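You operate a simulated robot arm through the tools that you are given. There is no shell and no other tool. Be economical: measure what you need, move in short steps, check, and stop when the job is done.

The job below is to be done with a simulated two-armed robot. You get a single attempt, and the scene is never put back.

TASK
Pick up the filter that says "fine" from the shelf under the issue table with one hand, pass it to the other hand and put it on the middle tray of the trolley. Set down upright: filter.

The check looks at the end state, three seconds after you hand in, the way a careful person would. Anything else that was tipped, shoved, dropped, spilled or broken makes it a failure.

THE ROBOT
Two 7-joint arms with two-finger parallel grippers on one trunk, on a base that drives. Base frame: it is fixed to the floor where the robot stands at the start and does not move with it; the origin is under the middle of the robot, x ahead of it, y to its left, z up. Lengths are in mm, angles in degrees, forces in N, time in s.
The left shoulder is at the start at [57, 189, 803], the right one opposite. With the tool pointing down near the work surface each hand reaches from about 100 to 520 mm from the robot's upright axis, wherever it stands, measured 20 degrees to its own side. Places, roughly: middle tray of the trolley [-200, 3700, 500]. Payload 3.43 kg a hand.
Tool frame (each hand has its own): the origin (TCP) lies between the finger pads and is the grasp point; the fingertips stand 30 mm ahead of it; z points along the fingers, y is the line along which they close. Largest opening 94 mm; finger width 28, thickness 10; the body of the gripper, 50 by 96 mm, starts 55 mm behind the TCP.
Orientation is that of the tool frame in the base frame, as a unit quaternion [w, x, y, z]. With the fingers straight down and closing along the base's y, the tool's x points along the base's -x, its y along +y and its z along -z.

THE INTERFACE
- The arms move only by the tool servo_tool. It takes "left_steps", "right_steps" or both (then of equal length, played together; a hand with none holds still); each is a list of rows, each an object (a shift or turn left out is 0, a gripper value left out holds the last) with "linear": the shift along the tool's x, y, z in mm, a list of three; "dr": the turn, a rotation vector about the tool's x, y, z in degrees, a list of three; "grip": the gripper command, from -1 (shut) to 1 (fully open), values between in proportion. In form: [{"linear": [tx, ty, tz], "dr": [ax, ay, az], "grip": grip}, ...]. A call has 1 to 10 rows; each row is the pose to reach, as a shift and turn from the pose commanded when the call began, along the tool's axes at that moment. Rows are played at 5 a second. More than 50 mm and 8.6 degrees between two rows, or a gripper value outside its range, and nothing of the call is played. Where a pose cannot be reached the arm comes as near as it can. A force on the tool above 40 N (or 10 N above the force at the start of the call, whichever is more), or a blocked arm, ends the call early, and 0.2 s more pass. Each finger travels about 153 mm/s and halts on what it meets, pressing with about 27 N; the grip force reading is that of the motor and also rises with nothing between the fingers. The clock runs only during rows and for 0.2 s after the last one: add rows that repeat a pose to give the fingers time. The reply holds the time, the measured pose of the TCP, the force on the tool along the base axes, the opening and the grip force, in the units named above and with some noise, with the torque about the TCP (base axes, N m) and any sound that the robot's microphone picked up.
- Cameras (640 x 400 px; columns grow to the right, rows downward): "scene" is now at [4.7, 9.8, 1342.7]; the picture's right is [0.13, -0.99, 0.00], its down [-0.83, -0.11, -0.54] and it looks along [0.54, 0.07, -0.84] (base axes); focal length 285 px, centre (320, 200). "left" rides on the left gripper at [76, -14, -103] in its tool frame; the picture's right is [0.18, 0.98, 0.00], its down [-0.75, 0.14, -0.64] and it looks along [-0.63, 0.12, 0.77] (tool axes); focal length 243 px, centre (320, 200). "right" rides on the right gripper at [76, 14, -103] in its tool frame; the picture's right is [-0.18, 0.98, 0.00], its down [-0.75, -0.14, -0.64] and it looks along [-0.63, -0.12, 0.77] (tool axes); focal length 243 px, centre (320, 200).
- capture(camera): a new picture of that camera. It takes no simulated time.
- move_column(by): slides the trunk up (or, below 0, down) by that many mm; the arms and the scene camera ride with it, the base frame stays. It gives what a move gives, with no picture.
- steer(legs): drives the robot by 1 to 6 legs, each [ahead, left, turn to the left] in mm, mm and degrees, along the robot's own axes; the way and the turn of a leg run together, so that a leg with both is an arc; at most 1500 mm and 180 degrees a leg. The arms and the cameras ride along, it lands a little off, and it stops where it bumps. It gives what a move gives.
- head_to(pan, tilt): turns the head with the scene camera to pan (to the left, within 86 degrees either way) and tilt (down, from -29 to 69), counted from straight ahead of the robot. It gives what a move gives.
- point_at(camera, pixels): for up to 12 pixels [column, row] of the newest picture of that camera ("zoom" is the newest enlarged one), the place [x, y, z] in the base frame of the surface seen there, good to about 2 mm. It takes no simulated time.
- zoom(camera, box): a new picture of the part [left, top, right, bottom] of that camera's present view, enlarged. It takes no simulated time.
- job_done(): hands the job in; it is judged then, once.

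Go step by step. Measure first, check grasps and placings, and put right what went wrong. The budget is 80 turns and 78 pictures, counting those below and the enlarged ones. Unless the task says otherwise, let go and move clear before handing in.

The tools are called after "Call:" by a JSON object that holds its "api" and its "payload". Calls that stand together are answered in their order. servo_tool: Moves the arms, as the interface text tells. Its arguments: {"type":"object","properties":{"left_steps":{"type":"array"},"right_steps":{"type":"array"}},"required":[]} The other tools are called the same way: move_column (by) slides the trunk up or down; steer (legs) drives the base; head_to (pan, tilt) turns the head that bears the scene camera; capture (camera) takes a picture; point_at (camera, pixels) gives the place of the surface under pixels of a picture; zoom (camera, box) takes an enlarged picture of a part of a camera's view; job_done () hands the job in.

At the start:

```text
time_s: 0.0
left_ee_pos: [310.5, 157.3, 515.0]
left_ee_rot: [0.001, -0.001, 1.0, 0.0]
left_wrist_force: [0.7, -0.4, 0.3]
left_moment: [-0.04, 0.0, 0.02]
left_grip_width: 94.0
left_finger_force: 0.0
right_ee_pos: [315.1, -147.5, 564.7]
right_ee_rot: [0.002, -0.001, 1.0, 0.0]
right_wrist_force: [0.6, 0.1, 1.1]
right_moment: [0.0, 0.04, 0.0]
right_grip_width: 94.2
right_finger_force: 0.0
trunk travel left (down, up): [-475.0, 515.0]
robot x, y, heading: [2.0, -2.4, 0.4]
head pan, tilt: [7.7, 57.2]
```

scene: 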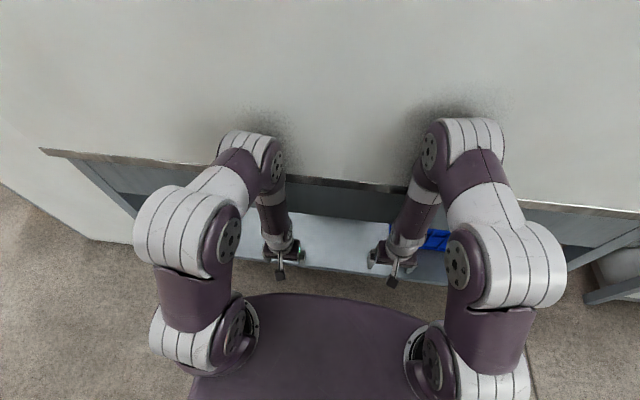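
right: 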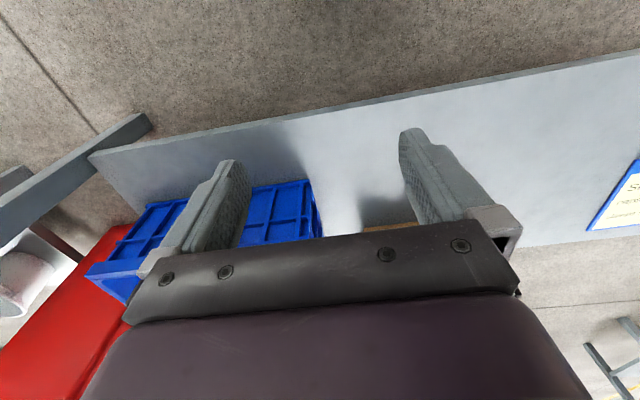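
left: 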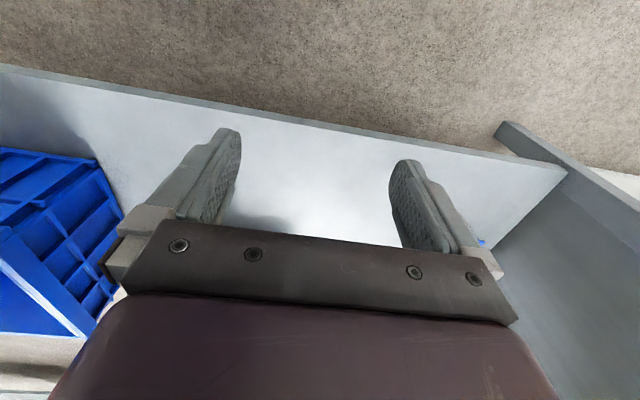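

The scene picture shows a table top with a shelf under it; the hands are at the shelf front. I'll measure the table edge and shelf.

Call:
{"api": "point_at", "payload": {"camera": "scene", "pixels": [[330, 186], [60, 152], [600, 208], [340, 230], [340, 262], [435, 240], [320, 100], [620, 265], [130, 200]]}}

Call:
{"api": "point_at", "payload": {"camera": "right", "pixels": [[280, 200], [150, 220], [380, 228], [625, 200], [60, 330], [330, 100], [20, 270]]}}

Call:
{"api": "point_at", "payload": {"camera": "left", "pixels": [[50, 190], [480, 243], [30, 300], [300, 180], [560, 260], [50, 350]]}}

```text
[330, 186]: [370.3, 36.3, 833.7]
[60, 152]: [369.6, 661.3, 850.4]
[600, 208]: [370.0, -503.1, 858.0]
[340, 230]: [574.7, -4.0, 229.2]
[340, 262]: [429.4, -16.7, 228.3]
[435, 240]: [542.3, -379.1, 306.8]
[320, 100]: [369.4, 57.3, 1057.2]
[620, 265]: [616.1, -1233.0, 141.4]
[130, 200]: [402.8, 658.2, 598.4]
```

```text
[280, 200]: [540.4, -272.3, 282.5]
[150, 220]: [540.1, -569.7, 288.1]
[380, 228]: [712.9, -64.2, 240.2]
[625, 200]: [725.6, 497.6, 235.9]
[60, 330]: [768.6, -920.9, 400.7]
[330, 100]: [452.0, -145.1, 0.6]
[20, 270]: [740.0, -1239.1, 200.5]
```

```text
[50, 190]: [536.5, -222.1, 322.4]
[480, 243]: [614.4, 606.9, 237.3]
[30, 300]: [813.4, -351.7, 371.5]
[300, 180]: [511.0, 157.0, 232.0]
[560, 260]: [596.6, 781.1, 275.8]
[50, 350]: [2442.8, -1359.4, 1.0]
```

The front apron is at x≈370, above z≈835, and the shelf is at z≈232 from about x=410. I'll lower the trunk so the head sees under it.

Call:
{"api": "move_column", "payload": {"by": -220}}

Call:
{"api": "head_to", "payload": {"pan": 0, "tilt": 45}}

Call:
{"api": "capture", "payload": {"camera": "scene"}}

```text
time_s: 2.3
left_ee_pos: [312.3, 157.5, 292.8]
left_ee_rot: [0.0, 0.0, 1.0, 0.0]
left_wrist_force: [0.0, -0.4, 0.9]
left_moment: [-0.04, -0.02, 0.0]
left_grip_width: 93.8
left_finger_force: 0.1
right_ee_pos: [316.3, -148.1, 343.7]
right_ee_rot: [0.0, 0.0, 1.0, -0.001]
right_wrist_force: [0.6, -0.4, 0.1]
right_moment: [0.02, -0.03, 0.01]
right_grip_width: 94.2
right_finger_force: 0.0
trunk travel left (down, up): [-255.0, 735.0]
robot x, y, heading: [1.2, -0.7, -0.0]
head pan, tilt: [7.7, 57.2]
```

```text
time_s: 3.1
left_ee_pos: [311.4, 156.7, 292.4]
left_ee_rot: [-0.001, 0.0, 1.0, -0.001]
left_wrist_force: [-0.5, 0.1, 0.6]
left_moment: [0.01, -0.01, 0.0]
left_grip_width: 94.0
left_finger_force: 0.0
right_ee_pos: [317.0, -148.3, 344.1]
right_ee_rot: [-0.001, -0.001, 1.0, 0.0]
right_wrist_force: [-0.5, -0.4, 0.5]
right_moment: [0.02, 0.01, -0.01]
right_grip_width: 94.0
right_finger_force: 0.0
trunk travel left (down, up): [-255.0, 735.0]
robot x, y, heading: [-4.5, 3.1, 0.1]
head pan, tilt: [0.0, 45.0]
```

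```text
74 pictures are left
```

scene: 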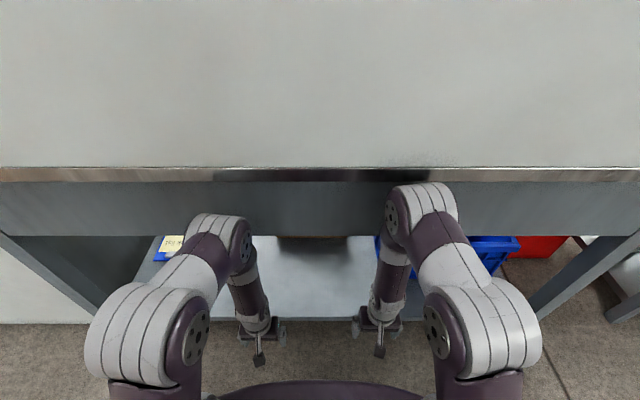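

The apron still hides the shelf. I'll back off and lower the trunk further to look in.

Call:
{"api": "steer", "payload": {"legs": [[-500, 0, 0]]}}

Call:
{"api": "move_column", "payload": {"by": -200}}

Call:
{"api": "head_to", "payload": {"pan": 0, "tilt": 35}}

Call:
{"api": "capture", "payload": {"camera": "scene"}}

```text
time_s: 6.0
left_ee_pos: [-188.9, 157.2, 292.5]
left_ee_rot: [-0.001, -0.001, 1.0, 0.0]
left_wrist_force: [0.4, -0.5, 0.7]
left_moment: [0.02, 0.0, -0.03]
left_grip_width: 94.0
left_finger_force: 0.1
right_ee_pos: [-183.2, -147.2, 343.2]
right_ee_rot: [0.0, 0.0, 1.0, 0.0]
right_wrist_force: [-0.3, -0.6, -0.2]
right_moment: [-0.02, -0.02, 0.01]
right_grip_width: 94.1
right_finger_force: 0.1
trunk travel left (down, up): [-255.0, 735.0]
robot x, y, heading: [-498.2, 0.7, 0.4]
head pan, tilt: [0.0, 45.0]
```

```text
time_s: 7.5
left_ee_pos: [-189.2, 158.1, 150.1]
left_ee_rot: [-0.005, 0.0, 1.0, 0.001]
left_wrist_force: [-2.6, -0.6, 38.3]
left_moment: [-0.26, 3.15, 0.02]
left_grip_width: 94.0
left_finger_force: 0.2
right_ee_pos: [-184.3, -147.9, 198.3]
right_ee_rot: [0.0, 0.0, 1.0, 0.0]
right_wrist_force: [-0.4, -1.0, 0.2]
right_moment: [0.01, 0.01, 0.02]
right_grip_width: 94.0
right_finger_force: 0.0
trunk travel left (down, up): [-109.0, 881.0]
robot x, y, heading: [-498.5, 3.9, 0.0]
head pan, tilt: [0.0, 45.0]
stopped: the force on the tool passed its limit (the readings are from after the stop); the commanded pose is now the measured one
```

```text
time_s: 8.2
left_ee_pos: [-188.9, 157.4, 151.3]
left_ee_rot: [-0.005, 0.0, 1.0, 0.002]
left_wrist_force: [-1.0, 2.5, 53.0]
left_moment: [-0.63, 4.59, -0.26]
left_grip_width: 94.1
left_finger_force: 0.0
right_ee_pos: [-184.6, -148.3, 198.1]
right_ee_rot: [0.001, 0.0, 1.0, 0.001]
right_wrist_force: [-0.6, 0.2, 0.1]
right_moment: [0.0, -0.03, 0.02]
right_grip_width: 94.4
right_finger_force: 0.1
trunk travel left (down, up): [-109.0, 881.0]
robot x, y, heading: [-499.8, 4.1, -0.1]
head pan, tilt: [0.0, 35.0]
```

```text
73 pictures are left
```

scene: 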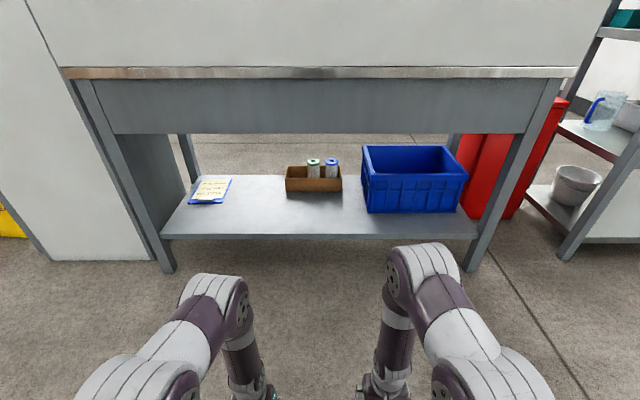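

The left hand's camera side pressed on something (probably my own base); I'll lift to relieve it. The shelf shows a brown box with two cans (313,165 and 331,165), a clipboard and a blue crate; I'll zoom in.

Call:
{"api": "move_column", "payload": {"by": 60}}

Call:
{"api": "zoom", "payload": {"camera": "scene", "box": [270, 140, 370, 202]}}

Call:
{"api": "zoom", "payload": {"camera": "scene", "box": [170, 160, 250, 210]}}

```text
time_s: 9.2
left_ee_pos: [-189.3, 156.9, 209.3]
left_ee_rot: [-0.006, 0.0, 1.0, 0.0]
left_wrist_force: [0.6, 0.2, 0.5]
left_moment: [0.01, 0.03, 0.01]
left_grip_width: 93.8
left_finger_force: 0.2
right_ee_pos: [-183.8, -147.9, 256.5]
right_ee_rot: [-0.001, 0.0, 1.0, 0.0]
right_wrist_force: [0.6, 0.8, -0.7]
right_moment: [0.02, -0.01, -0.01]
right_grip_width: 94.0
right_finger_force: 0.0
trunk travel left (down, up): [-169.0, 821.0]
robot x, y, heading: [-500.1, 5.0, 0.1]
head pan, tilt: [0.0, 35.0]
```

```text
6.40 times, centred on (320, 171) of scene
```

zoom: 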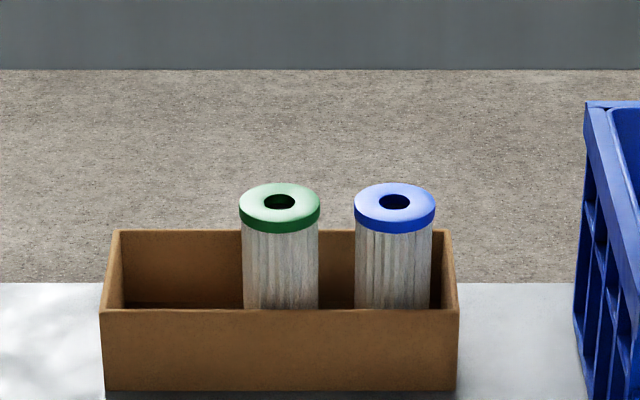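

```text
8.00 times, centred on (210, 185) of scene
```

zoom: 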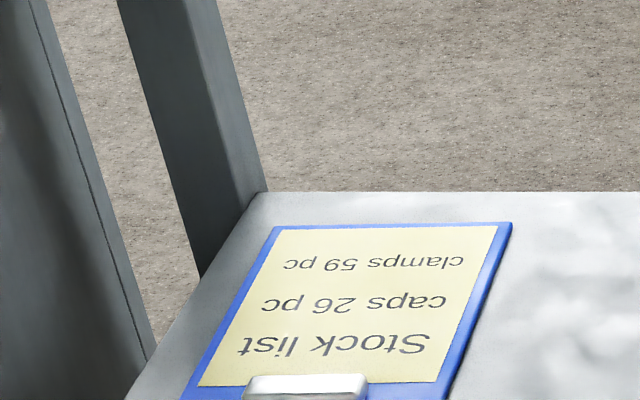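

No word can be read on the front of either filter yet. I'll measure the box and filters.

Call:
{"api": "zoom", "payload": {"camera": "scene", "box": [270, 120, 370, 182]}}

Call:
{"api": "capture", "payload": {"camera": "scene"}}

```text
6.40 times, centred on (320, 151) of scene
```

zoom: 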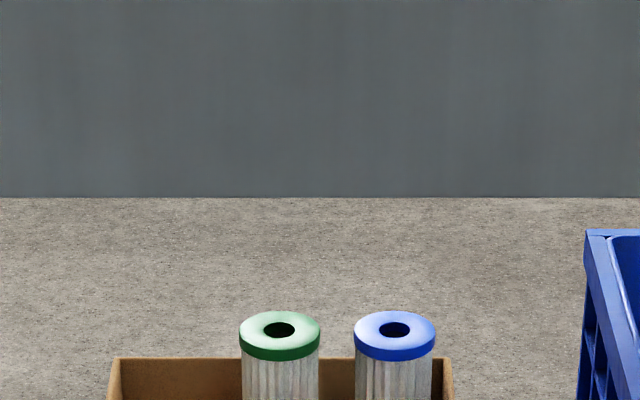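

```text
69 pictures are left
```

scene: 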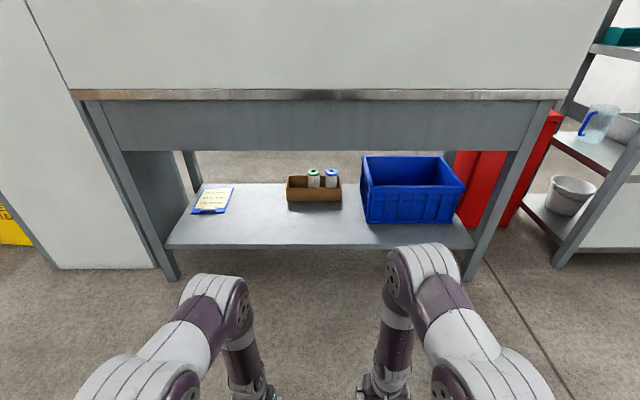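

Call:
{"api": "point_at", "payload": {"camera": "zoom", "pixels": [[260, 328], [280, 314], [280, 353], [242, 342], [318, 342], [395, 314], [395, 354], [357, 340], [433, 340], [120, 358], [448, 359], [280, 385]]}}

Call:
{"api": "point_at", "payload": {"camera": "scene", "pixels": [[289, 196], [340, 197], [315, 199], [315, 245], [363, 170], [365, 218], [320, 94], [320, 140], [312, 190], [205, 209], [330, 187], [300, 188]]}}

```text
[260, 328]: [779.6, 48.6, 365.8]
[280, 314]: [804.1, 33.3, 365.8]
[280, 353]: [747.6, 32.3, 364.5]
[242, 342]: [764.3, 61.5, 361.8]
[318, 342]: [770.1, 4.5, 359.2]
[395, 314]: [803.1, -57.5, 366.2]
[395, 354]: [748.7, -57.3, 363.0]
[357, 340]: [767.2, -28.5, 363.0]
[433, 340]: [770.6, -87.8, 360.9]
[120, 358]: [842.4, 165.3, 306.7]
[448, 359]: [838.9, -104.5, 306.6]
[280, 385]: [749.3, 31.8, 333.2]
```

```text
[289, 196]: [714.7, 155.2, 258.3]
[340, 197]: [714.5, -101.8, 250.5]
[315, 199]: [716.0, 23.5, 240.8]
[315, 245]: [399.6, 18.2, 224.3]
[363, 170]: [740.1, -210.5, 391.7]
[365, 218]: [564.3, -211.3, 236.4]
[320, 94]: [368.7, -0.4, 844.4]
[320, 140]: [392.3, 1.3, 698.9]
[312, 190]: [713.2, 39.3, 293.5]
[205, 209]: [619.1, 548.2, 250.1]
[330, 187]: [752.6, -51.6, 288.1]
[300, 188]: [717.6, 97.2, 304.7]
```

Filters: Ø≈60, top z≈365, centres ≈(776,33) green and (776,-57) blue, in a box whose rim is at z≈307. I need my own base's footprint to know how near I can drive.

Call:
{"api": "head_to", "payload": {"pan": 0, "tilt": 69}}

Call:
{"api": "capture", "payload": {"camera": "scene"}}

Call:
{"api": "point_at", "payload": {"camera": "scene", "pixels": [[320, 290], [320, 340], [320, 380], [250, 300], [390, 300], [320, 250], [320, 310]]}}

```text
time_s: 10.2
left_ee_pos: [-189.4, 156.0, 209.2]
left_ee_rot: [-0.006, 0.0, 1.0, 0.002]
left_wrist_force: [-0.1, -0.2, -0.1]
left_moment: [-0.01, 0.04, -0.03]
left_grip_width: 94.0
left_finger_force: 0.1
right_ee_pos: [-183.6, -147.4, 257.2]
right_ee_rot: [0.0, 0.0, 1.0, 0.0]
right_wrist_force: [0.1, 0.3, 0.0]
right_moment: [0.01, -0.02, 0.02]
right_grip_width: 94.0
right_finger_force: 0.0
trunk travel left (down, up): [-169.0, 821.0]
robot x, y, heading: [-500.9, -2.0, 0.2]
head pan, tilt: [0.0, 68.8]
```

```text
68 pictures are left
```

scene: 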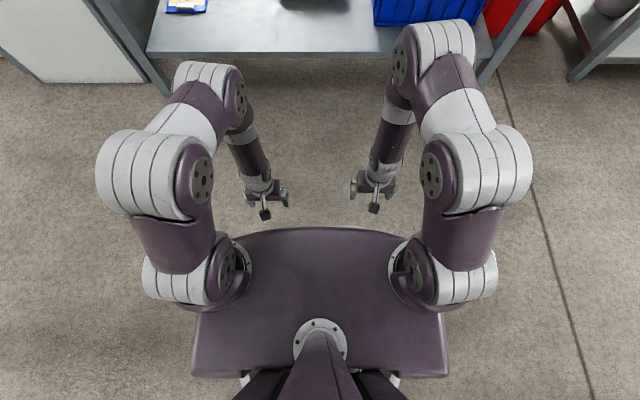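

```text
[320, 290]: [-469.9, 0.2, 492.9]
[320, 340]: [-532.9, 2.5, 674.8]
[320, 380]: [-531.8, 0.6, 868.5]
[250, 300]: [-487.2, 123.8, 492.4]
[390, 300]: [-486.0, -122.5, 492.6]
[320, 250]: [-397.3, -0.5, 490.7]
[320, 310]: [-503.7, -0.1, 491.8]
```

My chest plate (z≈492) reaches ~125 mm ahead of the axis; the base is hidden below it. I'll tilt the left hand forward and raise it, for use as a looking camera under the table.

Call:
{"api": "servo_tool", "payload": {"left_steps": [{"linear": [-10, 0, -30], "dr": [0, -5, 0]}, {"linear": [-25, 0, -60], "dr": [0, -10, 0]}, {"linear": [-40, 0, -90], "dr": [0, -15, 0]}, {"linear": [-55, 0, -120], "dr": [0, -20, 0]}, {"linear": [-70, 0, -150], "dr": [0, -25, 0]}, {"linear": [-90, 0, -180], "dr": [0, -30, 0]}, {"linear": [-110, 0, -210], "dr": [0, -35, 0]}, {"linear": [-130, 0, -240], "dr": [0, -40, 0]}, {"linear": [-150, 0, -260], "dr": [0, -45, 0]}, {"linear": [-150, 0, -260], "dr": [0, -45, 0]}]}}

Call:
{"api": "head_to", "payload": {"pan": 0, "tilt": 40}}

Call:
{"api": "capture", "payload": {"camera": "left"}}

Call:
{"api": "capture", "payload": {"camera": "scene"}}

```text
time_s: 12.4
left_ee_pos: [-35.6, 158.5, 467.8]
left_ee_rot: [0.378, 0.001, 0.926, 0.001]
left_wrist_force: [0.1, -0.7, -0.5]
left_moment: [0.0, -0.01, 0.03]
left_grip_width: 94.0
left_finger_force: 0.1
right_ee_pos: [-184.9, -147.9, 257.4]
right_ee_rot: [-0.001, 0.0, 1.0, 0.0]
right_wrist_force: [0.6, -0.3, 0.7]
right_moment: [-0.02, -0.01, 0.02]
right_grip_width: 93.9
right_finger_force: 0.1
trunk travel left (down, up): [-169.0, 821.0]
robot x, y, heading: [-498.0, 1.6, 0.0]
head pan, tilt: [0.0, 68.8]
```

```text
time_s: 13.3
left_ee_pos: [-37.1, 157.2, 466.9]
left_ee_rot: [0.378, 0.001, 0.926, 0.0]
left_wrist_force: [-0.2, -0.4, -0.6]
left_moment: [0.03, 0.01, 0.01]
left_grip_width: 94.0
left_finger_force: 0.1
right_ee_pos: [-183.7, -146.6, 256.1]
right_ee_rot: [-0.001, 0.0, 1.0, 0.001]
right_wrist_force: [0.8, -0.7, -0.1]
right_moment: [0.02, -0.01, 0.01]
right_grip_width: 93.8
right_finger_force: 0.1
trunk travel left (down, up): [-169.0, 821.0]
robot x, y, heading: [-498.5, 2.6, -0.1]
head pan, tilt: [0.0, 40.0]
```

```text
67 pictures are left
```

left: 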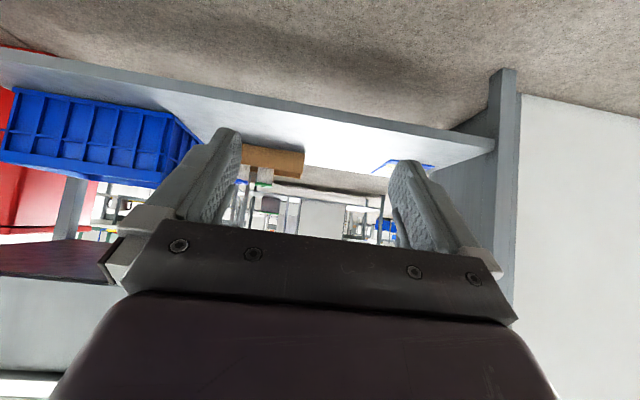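

```text
66 pictures are left
```

scene: 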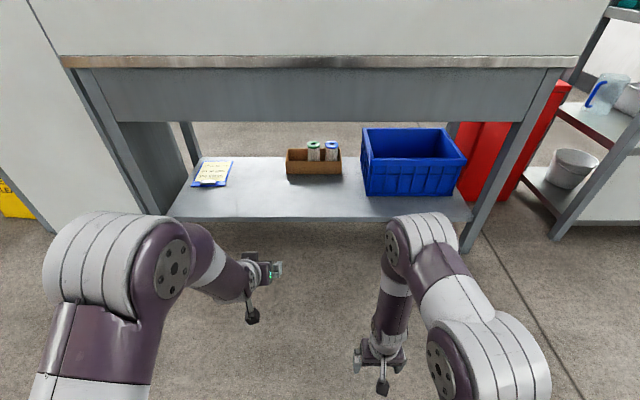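

The left camera view is upside-down but fine; the box is visible at (270,160). I'll check elbow heights before driving in.

Call:
{"api": "point_at", "payload": {"camera": "scene", "pixels": [[110, 225], [60, 260], [170, 222], [425, 220], [480, 300], [215, 230], [260, 262], [320, 120], [415, 165]]}}

```text
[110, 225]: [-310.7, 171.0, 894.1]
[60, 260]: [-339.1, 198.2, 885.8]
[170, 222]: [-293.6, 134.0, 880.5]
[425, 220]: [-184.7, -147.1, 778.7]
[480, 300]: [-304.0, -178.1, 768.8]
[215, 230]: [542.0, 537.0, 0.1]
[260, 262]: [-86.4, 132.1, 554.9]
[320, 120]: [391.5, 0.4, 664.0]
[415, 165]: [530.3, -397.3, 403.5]
```

Left elbow is at z≈890, so I must go in with the arm stretched low. I'll extend the left arm ahead, raise the right hand, then lower the trunk.

Call:
{"api": "servo_tool", "payload": {"left_steps": [{"linear": [-28, 0, 20]}, {"linear": [-56, 0, 40]}, {"linear": [-85, 0, 60]}, {"linear": [-113, 0, 80]}, {"linear": [-141, 0, 100]}, {"linear": [-170, 0, 119]}, {"linear": [-198, 0, 139]}, {"linear": [-226, 0, 158]}, {"linear": [-255, 0, 178]}, {"linear": [-283, 0, 198]}], "right_steps": [{"linear": [0, 0, -20]}, {"linear": [0, 0, -40]}, {"linear": [0, 0, -60]}, {"linear": [0, 0, -80]}, {"linear": [0, 0, -100]}, {"linear": [0, 0, -120]}, {"linear": [0, 0, -140]}, {"linear": [0, 0, -160]}, {"linear": [0, 0, -180]}, {"linear": [0, 0, -200]}]}}

Call:
{"api": "move_column", "payload": {"by": -120}}

Call:
{"api": "capture", "payload": {"camera": "scene"}}

```text
time_s: 15.5
left_ee_pos: [232.8, 157.3, 504.0]
left_ee_rot: [0.398, -0.002, 0.917, 0.004]
left_wrist_force: [-0.3, 0.2, 0.1]
left_moment: [0.03, 0.0, -0.02]
left_grip_width: 94.2
left_finger_force: 0.2
left hand out of reach, approached as far as the arm can: row 6, 7, 8, 9, 10
right_ee_pos: [-185.1, -147.7, 457.0]
right_ee_rot: [-0.001, 0.001, 1.0, 0.0]
right_wrist_force: [0.1, 0.2, 0.4]
right_moment: [0.0, 0.01, 0.0]
right_grip_width: 94.4
right_finger_force: 0.1
trunk travel left (down, up): [-169.0, 821.0]
robot x, y, heading: [-498.5, -0.6, 0.0]
head pan, tilt: [0.0, 40.0]
```

```text
time_s: 17.0
left_ee_pos: [234.1, 157.5, 384.0]
left_ee_rot: [0.397, -0.001, 0.918, 0.004]
left_wrist_force: [-0.3, -0.7, -0.2]
left_moment: [0.02, 0.03, -0.01]
left_grip_width: 93.6
left_finger_force: 0.0
right_ee_pos: [-183.7, -148.4, 337.2]
right_ee_rot: [0.0, 0.0, 1.0, -0.001]
right_wrist_force: [0.0, -0.5, 0.1]
right_moment: [-0.03, -0.01, 0.03]
right_grip_width: 94.2
right_finger_force: 0.0
trunk travel left (down, up): [-49.0, 941.0]
robot x, y, heading: [-501.5, 1.9, 0.1]
head pan, tilt: [0.0, 40.0]
```

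```text
65 pictures are left
```

scene: 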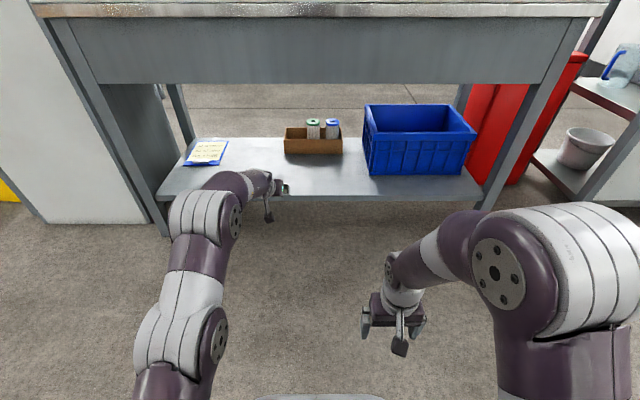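

Left arm is stretched to ~735 ahead. Checking its heights versus the apron's lower edge.

Call:
{"api": "point_at", "payload": {"camera": "scene", "pixels": [[200, 200], [180, 315], [200, 255], [245, 180], [320, 80], [560, 230], [455, 225], [320, 190]]}}

Call:
{"api": "servo_tool", "payload": {"right_steps": [{"linear": [30, 0, 0]}, {"linear": [60, 0, 0]}, {"linear": [90, 0, 0]}, {"linear": [110, 0, 0]}]}}

```text
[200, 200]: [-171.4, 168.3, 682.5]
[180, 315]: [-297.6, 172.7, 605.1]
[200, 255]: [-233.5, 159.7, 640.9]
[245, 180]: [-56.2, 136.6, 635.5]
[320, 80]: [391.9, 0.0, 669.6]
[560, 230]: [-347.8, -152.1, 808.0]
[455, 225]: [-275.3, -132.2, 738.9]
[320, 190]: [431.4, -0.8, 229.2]
```

```text
time_s: 18.0
left_ee_pos: [234.2, 157.1, 383.7]
left_ee_rot: [0.398, -0.002, 0.917, 0.004]
left_wrist_force: [-0.5, -0.7, 0.7]
left_moment: [-0.01, -0.03, -0.01]
left_grip_width: 93.9
left_finger_force: 0.1
right_ee_pos: [-295.6, -147.3, 338.5]
right_ee_rot: [-0.001, 0.0, 1.0, 0.0]
right_wrist_force: [-0.5, -0.3, -0.6]
right_moment: [-0.02, 0.0, -0.02]
right_grip_width: 93.9
right_finger_force: 0.1
trunk travel left (down, up): [-49.0, 941.0]
robot x, y, heading: [-500.9, 0.4, 0.1]
head pan, tilt: [0.0, 40.0]
```

Left elbow top is z≈682, marginal against the apron (~655). A flatter tool lowers the arm, so I'll tilt the left tool to ~20° below horizontal and drive nearer, shifted right.

Call:
{"api": "servo_tool", "payload": {"left_steps": [{"dr": [0, -6, 0]}, {"dr": [0, -12, 0]}, {"dr": [0, -18, 0]}, {"dr": [0, -23, 0]}, {"dr": [0, -23, 0]}]}}

Call:
{"api": "steer", "payload": {"legs": [[350, -150, 0]]}}

Call:
{"api": "capture", "payload": {"camera": "left"}}

Call:
{"api": "capture", "payload": {"camera": "scene"}}

```text
time_s: 19.2
left_ee_pos: [233.3, 157.1, 385.5]
left_ee_rot: [0.573, -0.001, 0.82, 0.005]
left_wrist_force: [-0.6, -0.2, -0.9]
left_moment: [-0.01, -0.01, 0.02]
left_grip_width: 93.9
left_finger_force: 0.0
left hand out of reach, approached as far as the arm can: row 2
right_ee_pos: [-293.5, -146.1, 337.4]
right_ee_rot: [0.0, 0.0, 1.0, -0.001]
right_wrist_force: [0.3, 0.4, 0.9]
right_moment: [0.02, 0.02, -0.01]
right_grip_width: 94.1
right_finger_force: 0.1
trunk travel left (down, up): [-49.0, 941.0]
robot x, y, heading: [-499.1, -0.4, -0.2]
head pan, tilt: [0.0, 40.0]
```

```text
time_s: 21.6
left_ee_pos: [579.3, 6.4, 385.0]
left_ee_rot: [0.573, -0.002, 0.82, 0.005]
left_wrist_force: [-0.1, -0.1, -1.1]
left_moment: [0.01, -0.03, -0.01]
left_grip_width: 94.1
left_finger_force: 0.1
right_ee_pos: [51.2, -296.8, 337.5]
right_ee_rot: [0.0, 0.0, 1.0, 0.001]
right_wrist_force: [0.1, -0.4, 0.0]
right_moment: [0.0, -0.05, 0.03]
right_grip_width: 93.8
right_finger_force: 0.2
trunk travel left (down, up): [-49.0, 941.0]
robot x, y, heading: [-152.1, -149.0, 0.1]
head pan, tilt: [0.0, 40.0]
```

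```text
64 pictures are left
```

left: 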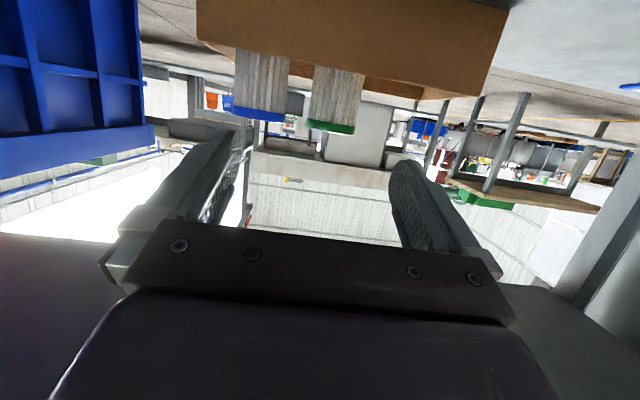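

```text
63 pictures are left
```

scene: 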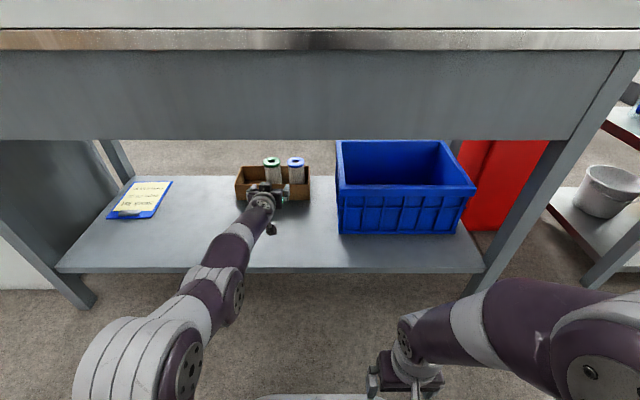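

The filter fronts show only pleats in this view (260,80 and 335,90). I'll zoom for any lettering.

Call:
{"api": "zoom", "payload": {"camera": "left", "box": [200, 30, 400, 155]}}

Call:
{"api": "zoom", "payload": {"camera": "scene", "box": [230, 145, 326, 205]}}

```text
3.20 times, centred on (300, 92) of left
```

zoom: 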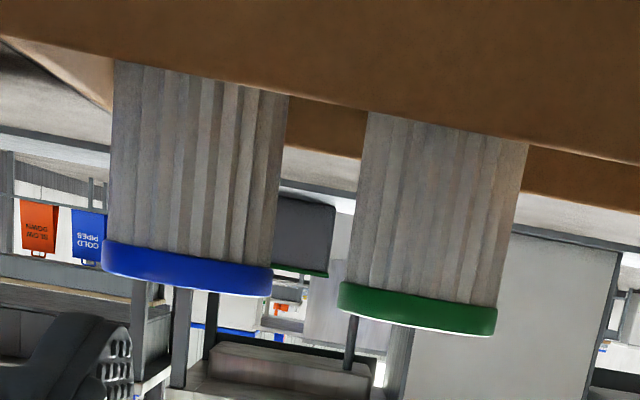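

```text
6.67 times, centred on (278, 175) of scene
```

zoom: 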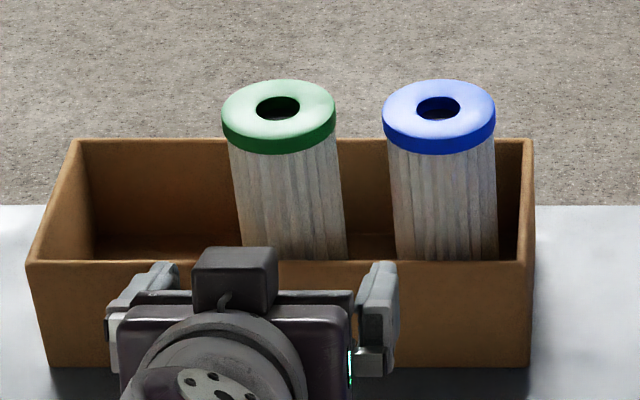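

No words face front; they are likely on the back. Let me look around for whether I could get round the table.

Call:
{"api": "head_to", "payload": {"pan": 60, "tilt": 20}}

Call:
{"api": "capture", "payload": {"camera": "scene"}}

Call:
{"api": "head_to", "payload": {"pan": -60, "tilt": 20}}

Call:
{"api": "capture", "payload": {"camera": "scene"}}

```text
time_s: 22.9
left_ee_pos: [579.0, 8.3, 384.6]
left_ee_rot: [0.573, -0.002, 0.82, 0.005]
left_wrist_force: [1.3, 0.0, 0.0]
left_moment: [-0.01, 0.02, 0.01]
left_grip_width: 94.1
left_finger_force: 0.1
right_ee_pos: [52.3, -296.1, 337.2]
right_ee_rot: [0.0, 0.0, 1.0, 0.0]
right_wrist_force: [0.2, 0.0, 0.5]
right_moment: [-0.03, -0.02, -0.01]
right_grip_width: 93.9
right_finger_force: 0.1
trunk travel left (down, up): [-49.0, 941.0]
robot x, y, heading: [-154.9, -148.8, 0.1]
head pan, tilt: [60.0, 20.0]
```

```text
60 pictures are left
```

scene: 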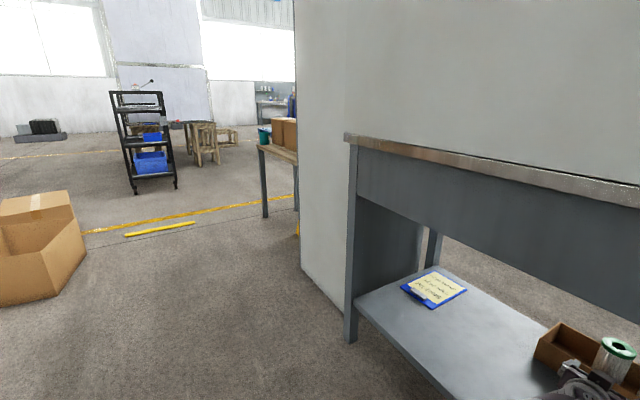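

```text
time_s: 24.9
left_ee_pos: [579.6, 8.6, 383.6]
left_ee_rot: [0.572, -0.001, 0.82, 0.004]
left_wrist_force: [0.3, 0.6, -0.7]
left_moment: [0.04, 0.02, 0.01]
left_grip_width: 94.1
left_finger_force: 0.0
right_ee_pos: [51.7, -296.3, 336.5]
right_ee_rot: [-0.001, -0.001, 1.0, 0.0]
right_wrist_force: [0.0, 0.1, 1.1]
right_moment: [-0.04, 0.03, 0.01]
right_grip_width: 94.0
right_finger_force: 0.1
trunk travel left (down, up): [-49.0, 941.0]
robot x, y, heading: [-156.1, -147.1, 0.1]
head pan, tilt: [-60.0, 20.0]
```

```text
59 pictures are left
```

scene: 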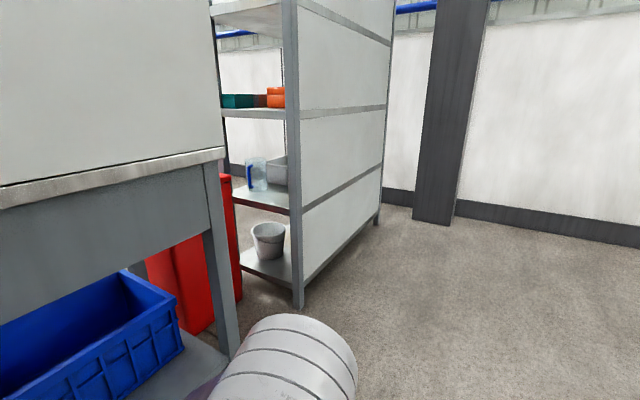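

The trolley is the black cart at (145,140), and the partition to the left seems short. Measure them.

Call:
{"api": "head_to", "payload": {"pan": 60, "tilt": 20}}

Call:
{"api": "zoom", "payload": {"camera": "scene", "box": [80, 70, 240, 200]}}

Call:
{"api": "capture", "payload": {"camera": "scene"}}

Call:
{"api": "point_at", "payload": {"camera": "scene", "pixels": [[300, 268], [345, 300], [267, 215], [297, 180], [150, 139], [150, 172], [140, 105], [133, 193], [176, 188], [160, 228], [50, 290], [275, 150]]}}

```text
time_s: 26.9
left_ee_pos: [579.6, 6.5, 384.5]
left_ee_rot: [0.573, -0.002, 0.82, 0.005]
left_wrist_force: [0.1, 0.1, 1.1]
left_moment: [0.01, 0.02, -0.01]
left_grip_width: 94.2
left_finger_force: 0.1
right_ee_pos: [50.8, -296.6, 337.2]
right_ee_rot: [0.001, -0.001, 1.0, 0.0]
right_wrist_force: [0.1, -0.1, 0.7]
right_moment: [0.01, 0.0, 0.0]
right_grip_width: 94.1
right_finger_force: 0.1
trunk travel left (down, up): [-49.0, 941.0]
robot x, y, heading: [-152.2, -148.4, 0.1]
head pan, tilt: [60.0, 20.0]
```

```text
3.08 times, centred on (160, 135) of scene
```

zoom: 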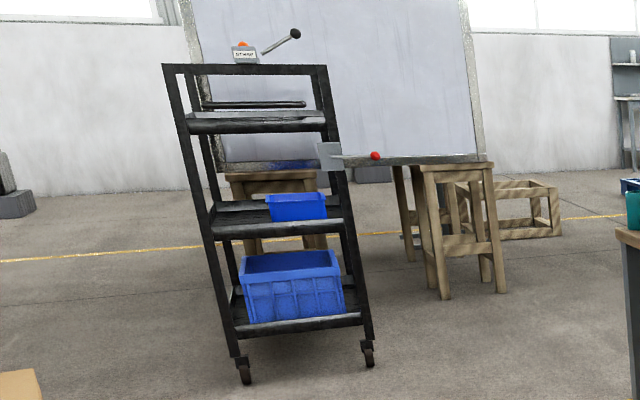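

```text
57 pictures are left
```

scene: 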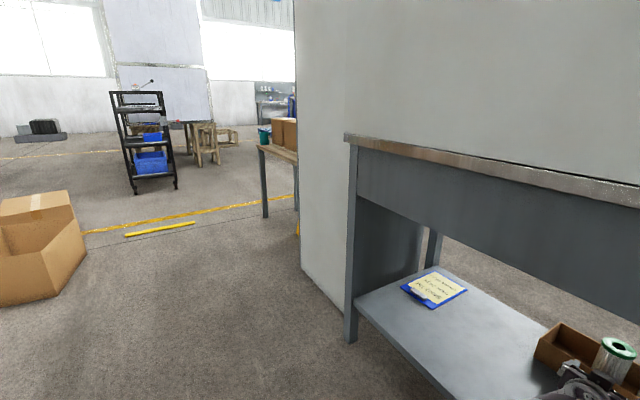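

```text
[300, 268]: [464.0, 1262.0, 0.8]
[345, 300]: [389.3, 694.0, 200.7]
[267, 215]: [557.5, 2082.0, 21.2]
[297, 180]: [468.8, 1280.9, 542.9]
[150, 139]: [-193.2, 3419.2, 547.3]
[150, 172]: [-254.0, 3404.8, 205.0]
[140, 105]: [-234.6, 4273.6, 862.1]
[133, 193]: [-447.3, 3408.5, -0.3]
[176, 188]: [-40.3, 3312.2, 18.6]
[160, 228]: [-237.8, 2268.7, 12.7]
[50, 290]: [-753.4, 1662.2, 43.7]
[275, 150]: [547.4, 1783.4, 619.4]
```

The gap beside the partition is too narrow to go round, so I'll pick one filter and read its back once out. First lower the trunk to grasp height, line up with green (y=33), and check arm clearances.

Call:
{"api": "move_column", "payload": {"by": -46}}

Call:
{"api": "steer", "payload": {"legs": [[60, 26, 0]]}}

Call:
{"api": "head_to", "payload": {"pan": 0, "tilt": 35}}

Call:
{"api": "servo_tool", "payload": {"left_steps": [{"grip": 0.75}, {"grip": 0.75}]}}

Call:
{"api": "capture", "payload": {"camera": "scene"}}

Call:
{"api": "capture", "payload": {"camera": "left"}}

```text
time_s: 27.8
left_ee_pos: [578.1, 7.7, 338.4]
left_ee_rot: [0.573, -0.001, 0.819, 0.004]
left_wrist_force: [-0.1, -0.1, -0.7]
left_moment: [0.0, 0.01, 0.04]
left_grip_width: 93.9
left_finger_force: 0.0
right_ee_pos: [52.8, -296.7, 291.3]
right_ee_rot: [-0.001, -0.001, 1.0, 0.0]
right_wrist_force: [0.4, -1.3, -0.4]
right_moment: [0.01, -0.01, -0.01]
right_grip_width: 94.1
right_finger_force: 0.0
trunk travel left (down, up): [-3.0, 987.0]
robot x, y, heading: [-152.5, -146.5, 0.3]
head pan, tilt: [60.0, 20.0]
```

```text
time_s: 28.8
left_ee_pos: [639.7, 33.4, 338.2]
left_ee_rot: [0.573, -0.002, 0.82, 0.005]
left_wrist_force: [-0.3, -0.4, -0.1]
left_moment: [0.01, 0.0, 0.0]
left_grip_width: 93.9
left_finger_force: 0.0
right_ee_pos: [112.7, -269.5, 290.9]
right_ee_rot: [0.001, -0.001, 1.0, 0.0]
right_wrist_force: [-0.2, -0.2, 0.0]
right_moment: [0.02, 0.0, -0.02]
right_grip_width: 93.9
right_finger_force: 0.2
trunk travel left (down, up): [-3.0, 987.0]
robot x, y, heading: [-94.3, -125.5, 0.1]
head pan, tilt: [60.0, 20.0]
```

```text
time_s: 30.1
left_ee_pos: [639.6, 33.6, 338.4]
left_ee_rot: [0.573, -0.002, 0.82, 0.005]
left_wrist_force: [0.7, 0.4, -0.4]
left_moment: [-0.01, 0.01, 0.01]
left_grip_width: 94.0
left_finger_force: 0.1
right_ee_pos: [112.0, -270.6, 291.9]
right_ee_rot: [-0.001, 0.0, 1.0, 0.001]
right_wrist_force: [0.0, -1.0, 0.3]
right_moment: [-0.03, 0.03, -0.01]
right_grip_width: 94.1
right_finger_force: 0.0
trunk travel left (down, up): [-3.0, 987.0]
robot x, y, heading: [-92.4, -126.3, 0.3]
head pan, tilt: [0.0, 35.0]
```

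```text
time_s: 30.7
left_ee_pos: [639.2, 34.2, 338.2]
left_ee_rot: [0.572, -0.002, 0.82, 0.005]
left_wrist_force: [0.4, -0.2, -0.3]
left_moment: [0.0, 0.0, -0.04]
left_grip_width: 82.4
left_finger_force: 0.0
right_ee_pos: [112.3, -269.9, 291.3]
right_ee_rot: [-0.001, -0.001, 1.0, 0.0]
right_wrist_force: [0.0, 0.6, 0.9]
right_moment: [0.01, 0.01, 0.01]
right_grip_width: 94.0
right_finger_force: 0.1
trunk travel left (down, up): [-3.0, 987.0]
robot x, y, heading: [-94.8, -121.7, 0.0]
head pan, tilt: [0.0, 35.0]
```

```text
56 pictures are left
```

scene: 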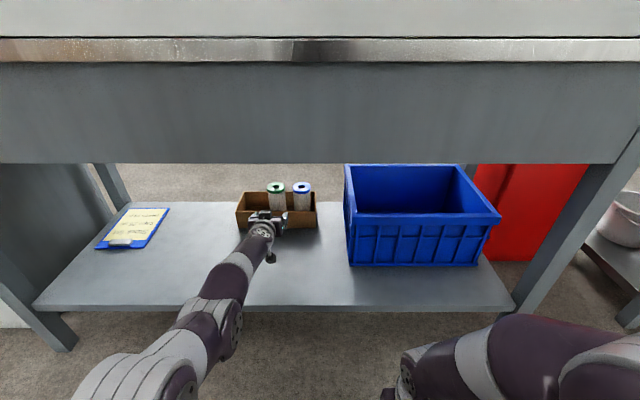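

```text
55 pictures are left
```

left: 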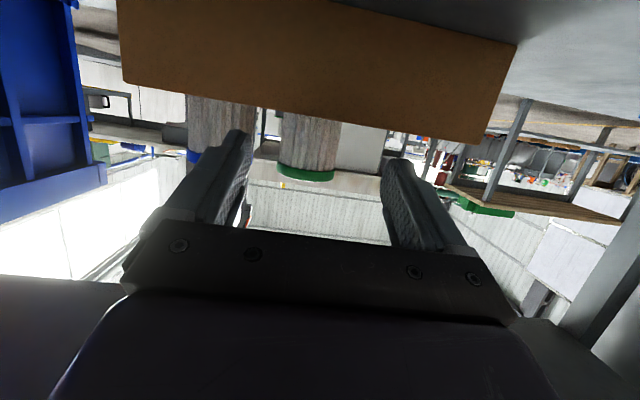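

Left hand is aligned in y (33.4) with green between fingers at (310,150). Check the elbow and camera clearances.

Call:
{"api": "point_at", "payload": {"camera": "scene", "pixels": [[205, 303], [140, 350], [235, 265], [270, 258], [320, 160], [265, 227], [225, 325], [277, 188], [277, 185], [430, 350], [520, 325]]}}

Call:
{"api": "point_at", "payload": {"camera": "left", "pixels": [[285, 150], [310, 150], [335, 150], [310, 174], [320, 60]]}}

```text
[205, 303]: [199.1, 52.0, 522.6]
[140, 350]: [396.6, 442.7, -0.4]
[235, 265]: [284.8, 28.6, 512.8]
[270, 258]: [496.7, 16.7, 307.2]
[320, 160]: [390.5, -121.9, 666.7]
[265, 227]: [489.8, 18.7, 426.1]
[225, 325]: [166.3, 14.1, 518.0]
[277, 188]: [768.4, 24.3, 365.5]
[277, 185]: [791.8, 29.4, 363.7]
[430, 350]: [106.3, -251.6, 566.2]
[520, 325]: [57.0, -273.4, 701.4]
```

```text
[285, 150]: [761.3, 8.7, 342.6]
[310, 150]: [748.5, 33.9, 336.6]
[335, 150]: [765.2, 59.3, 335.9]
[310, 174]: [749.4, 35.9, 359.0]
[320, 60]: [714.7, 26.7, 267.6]
```

Clearances are good (elbow ≈z 525, rim 307). Filter front at x≈748, y centre ≈34. Driving forward in two small legs.

Call:
{"api": "steer", "payload": {"legs": [[85, 0, 0]]}}

Call:
{"api": "capture", "payload": {"camera": "left"}}

Call:
{"api": "point_at", "payload": {"camera": "left", "pixels": [[220, 150], [400, 180], [310, 140]]}}

```text
time_s: 31.8
left_ee_pos: [725.2, 33.7, 337.8]
left_ee_rot: [0.573, -0.002, 0.82, 0.005]
left_wrist_force: [0.7, 0.5, 0.6]
left_moment: [0.01, 0.02, -0.05]
left_grip_width: 82.1
left_finger_force: 0.1
right_ee_pos: [197.5, -269.6, 290.8]
right_ee_rot: [0.0, 0.0, 1.0, 0.0]
right_wrist_force: [-0.1, 0.4, 0.5]
right_moment: [-0.03, -0.02, -0.04]
right_grip_width: 94.1
right_finger_force: 0.0
trunk travel left (down, up): [-3.0, 987.0]
robot x, y, heading: [-10.9, -123.8, -0.0]
head pan, tilt: [0.0, 35.0]
```

```text
54 pictures are left
```

left: 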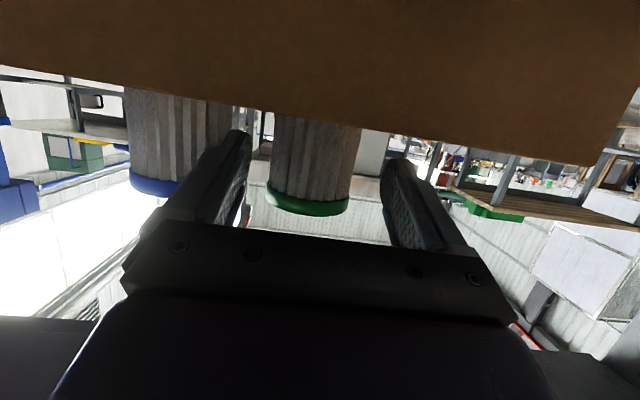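

```text
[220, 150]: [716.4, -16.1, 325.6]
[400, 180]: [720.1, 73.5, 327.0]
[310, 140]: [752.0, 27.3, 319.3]
```

The fingers straddle the filter symmetrically. Continue 48 mm forward.

Call:
{"api": "steer", "payload": {"legs": [[48, 0, 0]]}}

Call:
{"api": "capture", "payload": {"camera": "left"}}

Call:
{"api": "zoom", "payload": {"camera": "scene", "box": [220, 140, 348, 220]}}

```text
time_s: 32.7
left_ee_pos: [772.7, 33.7, 339.2]
left_ee_rot: [0.573, -0.002, 0.82, 0.005]
left_wrist_force: [-0.2, -0.2, -0.7]
left_moment: [0.04, 0.06, 0.03]
left_grip_width: 82.3
left_finger_force: 0.1
right_ee_pos: [244.6, -270.0, 290.9]
right_ee_rot: [0.001, -0.002, 1.0, 0.0]
right_wrist_force: [0.3, -1.0, 0.5]
right_moment: [0.02, 0.01, 0.01]
right_grip_width: 93.7
right_finger_force: 0.0
trunk travel left (down, up): [-3.0, 987.0]
robot x, y, heading: [44.2, -123.2, 0.0]
head pan, tilt: [0.0, 35.0]
```

```text
53 pictures are left
```

left: 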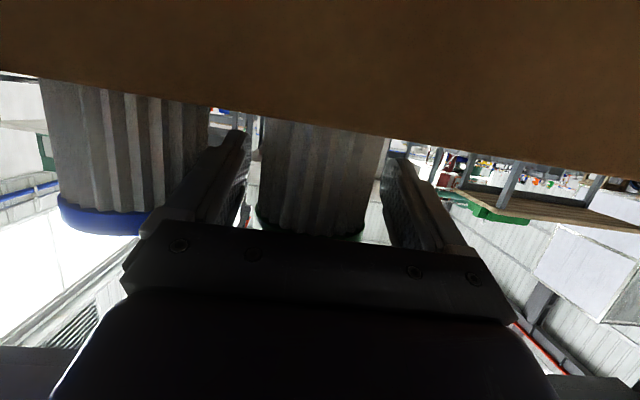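

```text
5.00 times, centred on (284, 180) of scene
```

zoom: 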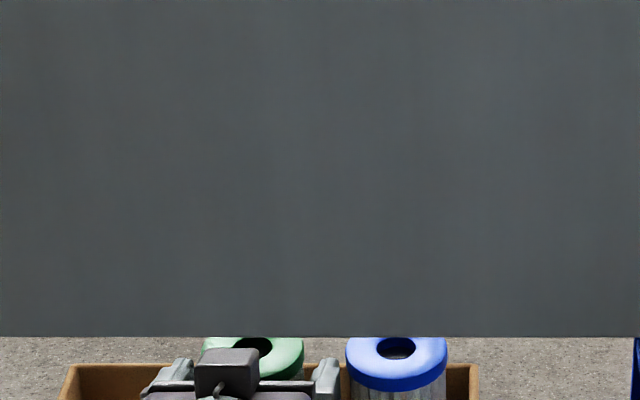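

The filter is between the pads, TCP (773,34,339). Closing.

Call:
{"api": "servo_tool", "payload": {"left_steps": [{"grip": 0.4}, {"grip": 0.2}, {"grip": -1}, {"grip": -1}, {"grip": -1}]}}

```text
time_s: 33.9
left_ee_pos: [772.6, 33.6, 339.1]
left_ee_rot: [0.573, -0.001, 0.819, 0.004]
left_wrist_force: [-0.2, -0.6, 1.7]
left_moment: [-0.05, -0.02, 0.02]
left_grip_width: 66.7
left_finger_force: 27.0
right_ee_pos: [245.7, -270.5, 291.7]
right_ee_rot: [0.001, -0.001, 1.0, 0.0]
right_wrist_force: [0.7, -0.7, -0.1]
right_moment: [0.02, 0.01, 0.0]
right_grip_width: 94.1
right_finger_force: 0.0
trunk travel left (down, up): [-3.0, 987.0]
robot x, y, heading: [39.1, -124.3, 0.1]
head pan, tilt: [0.0, 35.0]
```

Gripped (width 66.7, 27 N). Lift: column up 50 first (elbow stays under the apron).

Call:
{"api": "move_column", "payload": {"by": 50}}

Call:
{"api": "capture", "payload": {"camera": "scene"}}

Call:
{"api": "capture", "payload": {"camera": "left"}}

Call:
{"api": "point_at", "payload": {"camera": "left", "pixels": [[320, 80], [325, 170], [150, 100]]}}

```text
time_s: 34.8
left_ee_pos: [773.3, 33.1, 387.6]
left_ee_rot: [0.573, -0.002, 0.82, 0.005]
left_wrist_force: [0.0, 0.0, -1.5]
left_moment: [0.0, -0.02, 0.02]
left_grip_width: 66.6
left_finger_force: 27.2
right_ee_pos: [244.5, -271.1, 341.5]
right_ee_rot: [-0.001, -0.001, 1.0, 0.001]
right_wrist_force: [-0.9, 0.0, 0.8]
right_moment: [0.04, 0.0, 0.02]
right_grip_width: 94.4
right_finger_force: 0.0
trunk travel left (down, up): [-53.0, 937.0]
robot x, y, heading: [37.0, -123.0, -0.0]
head pan, tilt: [0.0, 35.0]
```

```text
51 pictures are left
```

scene: 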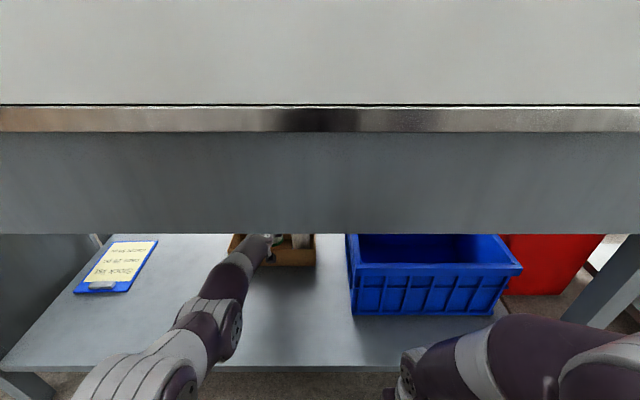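

```text
50 pictures are left
```

left: 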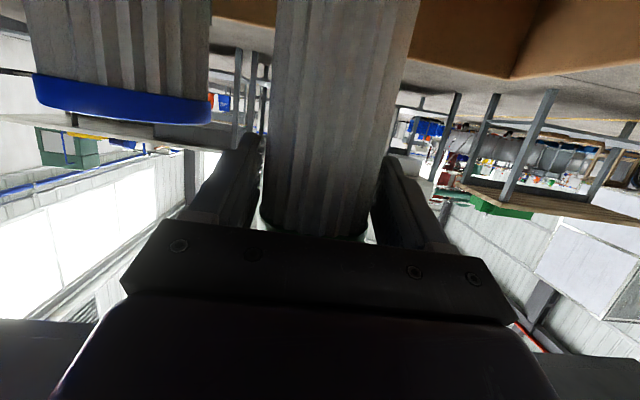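

```text
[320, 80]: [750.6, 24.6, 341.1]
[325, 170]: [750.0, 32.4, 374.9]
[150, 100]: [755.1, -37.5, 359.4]
```

It's lifting cleanly; blue stays put. Check arm top heights before raising further.

Call:
{"api": "point_at", "payload": {"camera": "scene", "pixels": [[205, 303], [150, 345], [235, 262], [100, 375], [320, 230]]}}

Call:
{"api": "servo_tool", "payload": {"left_steps": [{"linear": [-9, 0, -3]}, {"linear": [-19, 0, -7]}, {"linear": [-28, 0, -12]}, {"linear": [-37, 0, -17]}, {"linear": [-43, 0, -20]}]}}

```text
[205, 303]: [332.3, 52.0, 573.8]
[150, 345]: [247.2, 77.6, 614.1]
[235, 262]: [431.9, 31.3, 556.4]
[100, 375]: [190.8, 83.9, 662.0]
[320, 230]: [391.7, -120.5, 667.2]
```

```text
time_s: 36.0
left_ee_pos: [769.1, 33.3, 436.0]
left_ee_rot: [0.573, -0.002, 0.82, 0.005]
left_wrist_force: [0.1, 0.7, -1.0]
left_moment: [0.0, 0.03, 0.01]
left_grip_width: 66.9
left_finger_force: 27.5
right_ee_pos: [246.2, -270.6, 341.5]
right_ee_rot: [-0.001, 0.0, 1.0, 0.0]
right_wrist_force: [-0.1, -0.3, 0.2]
right_moment: [-0.02, -0.01, 0.03]
right_grip_width: 94.3
right_finger_force: 0.0
trunk travel left (down, up): [-53.0, 937.0]
robot x, y, heading: [38.6, -122.7, 0.2]
head pan, tilt: [0.0, 35.0]
```

Filter bottom is now ≈z 337, above the rim (307). Backing out.

Call:
{"api": "capture", "payload": {"camera": "left"}}

Call:
{"api": "steer", "payload": {"legs": [[-640, 0, 0]]}}

Call:
{"api": "capture", "payload": {"camera": "scene"}}

```text
49 pictures are left
```

left: 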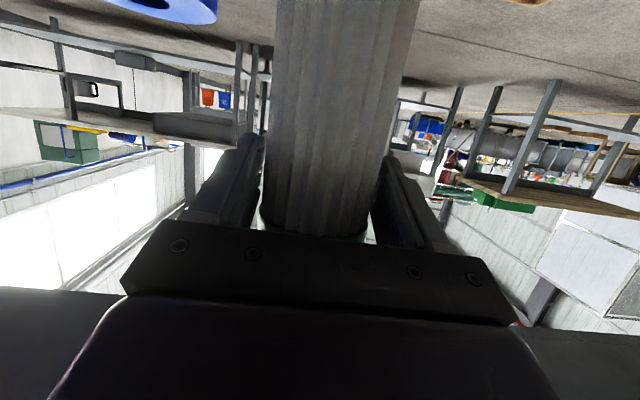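

```text
time_s: 39.6
left_ee_pos: [128.6, 30.1, 436.7]
left_ee_rot: [0.573, 0.001, 0.82, 0.003]
left_wrist_force: [-0.3, -0.2, -1.2]
left_moment: [0.0, -0.01, 0.01]
left_grip_width: 66.7
left_finger_force: 26.6
right_ee_pos: [-395.1, -270.3, 341.6]
right_ee_rot: [-0.001, 0.002, 1.0, 0.0]
right_wrist_force: [0.3, -1.4, 0.3]
right_moment: [-0.02, 0.03, 0.01]
right_grip_width: 93.8
right_finger_force: 0.0
trunk travel left (down, up): [-53.0, 937.0]
robot x, y, heading: [-602.4, -123.8, -0.2]
head pan, tilt: [0.0, 35.0]
```

```text
48 pictures are left
```

scene: 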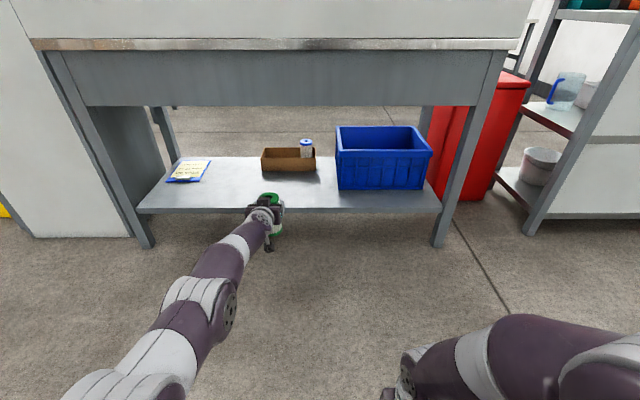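

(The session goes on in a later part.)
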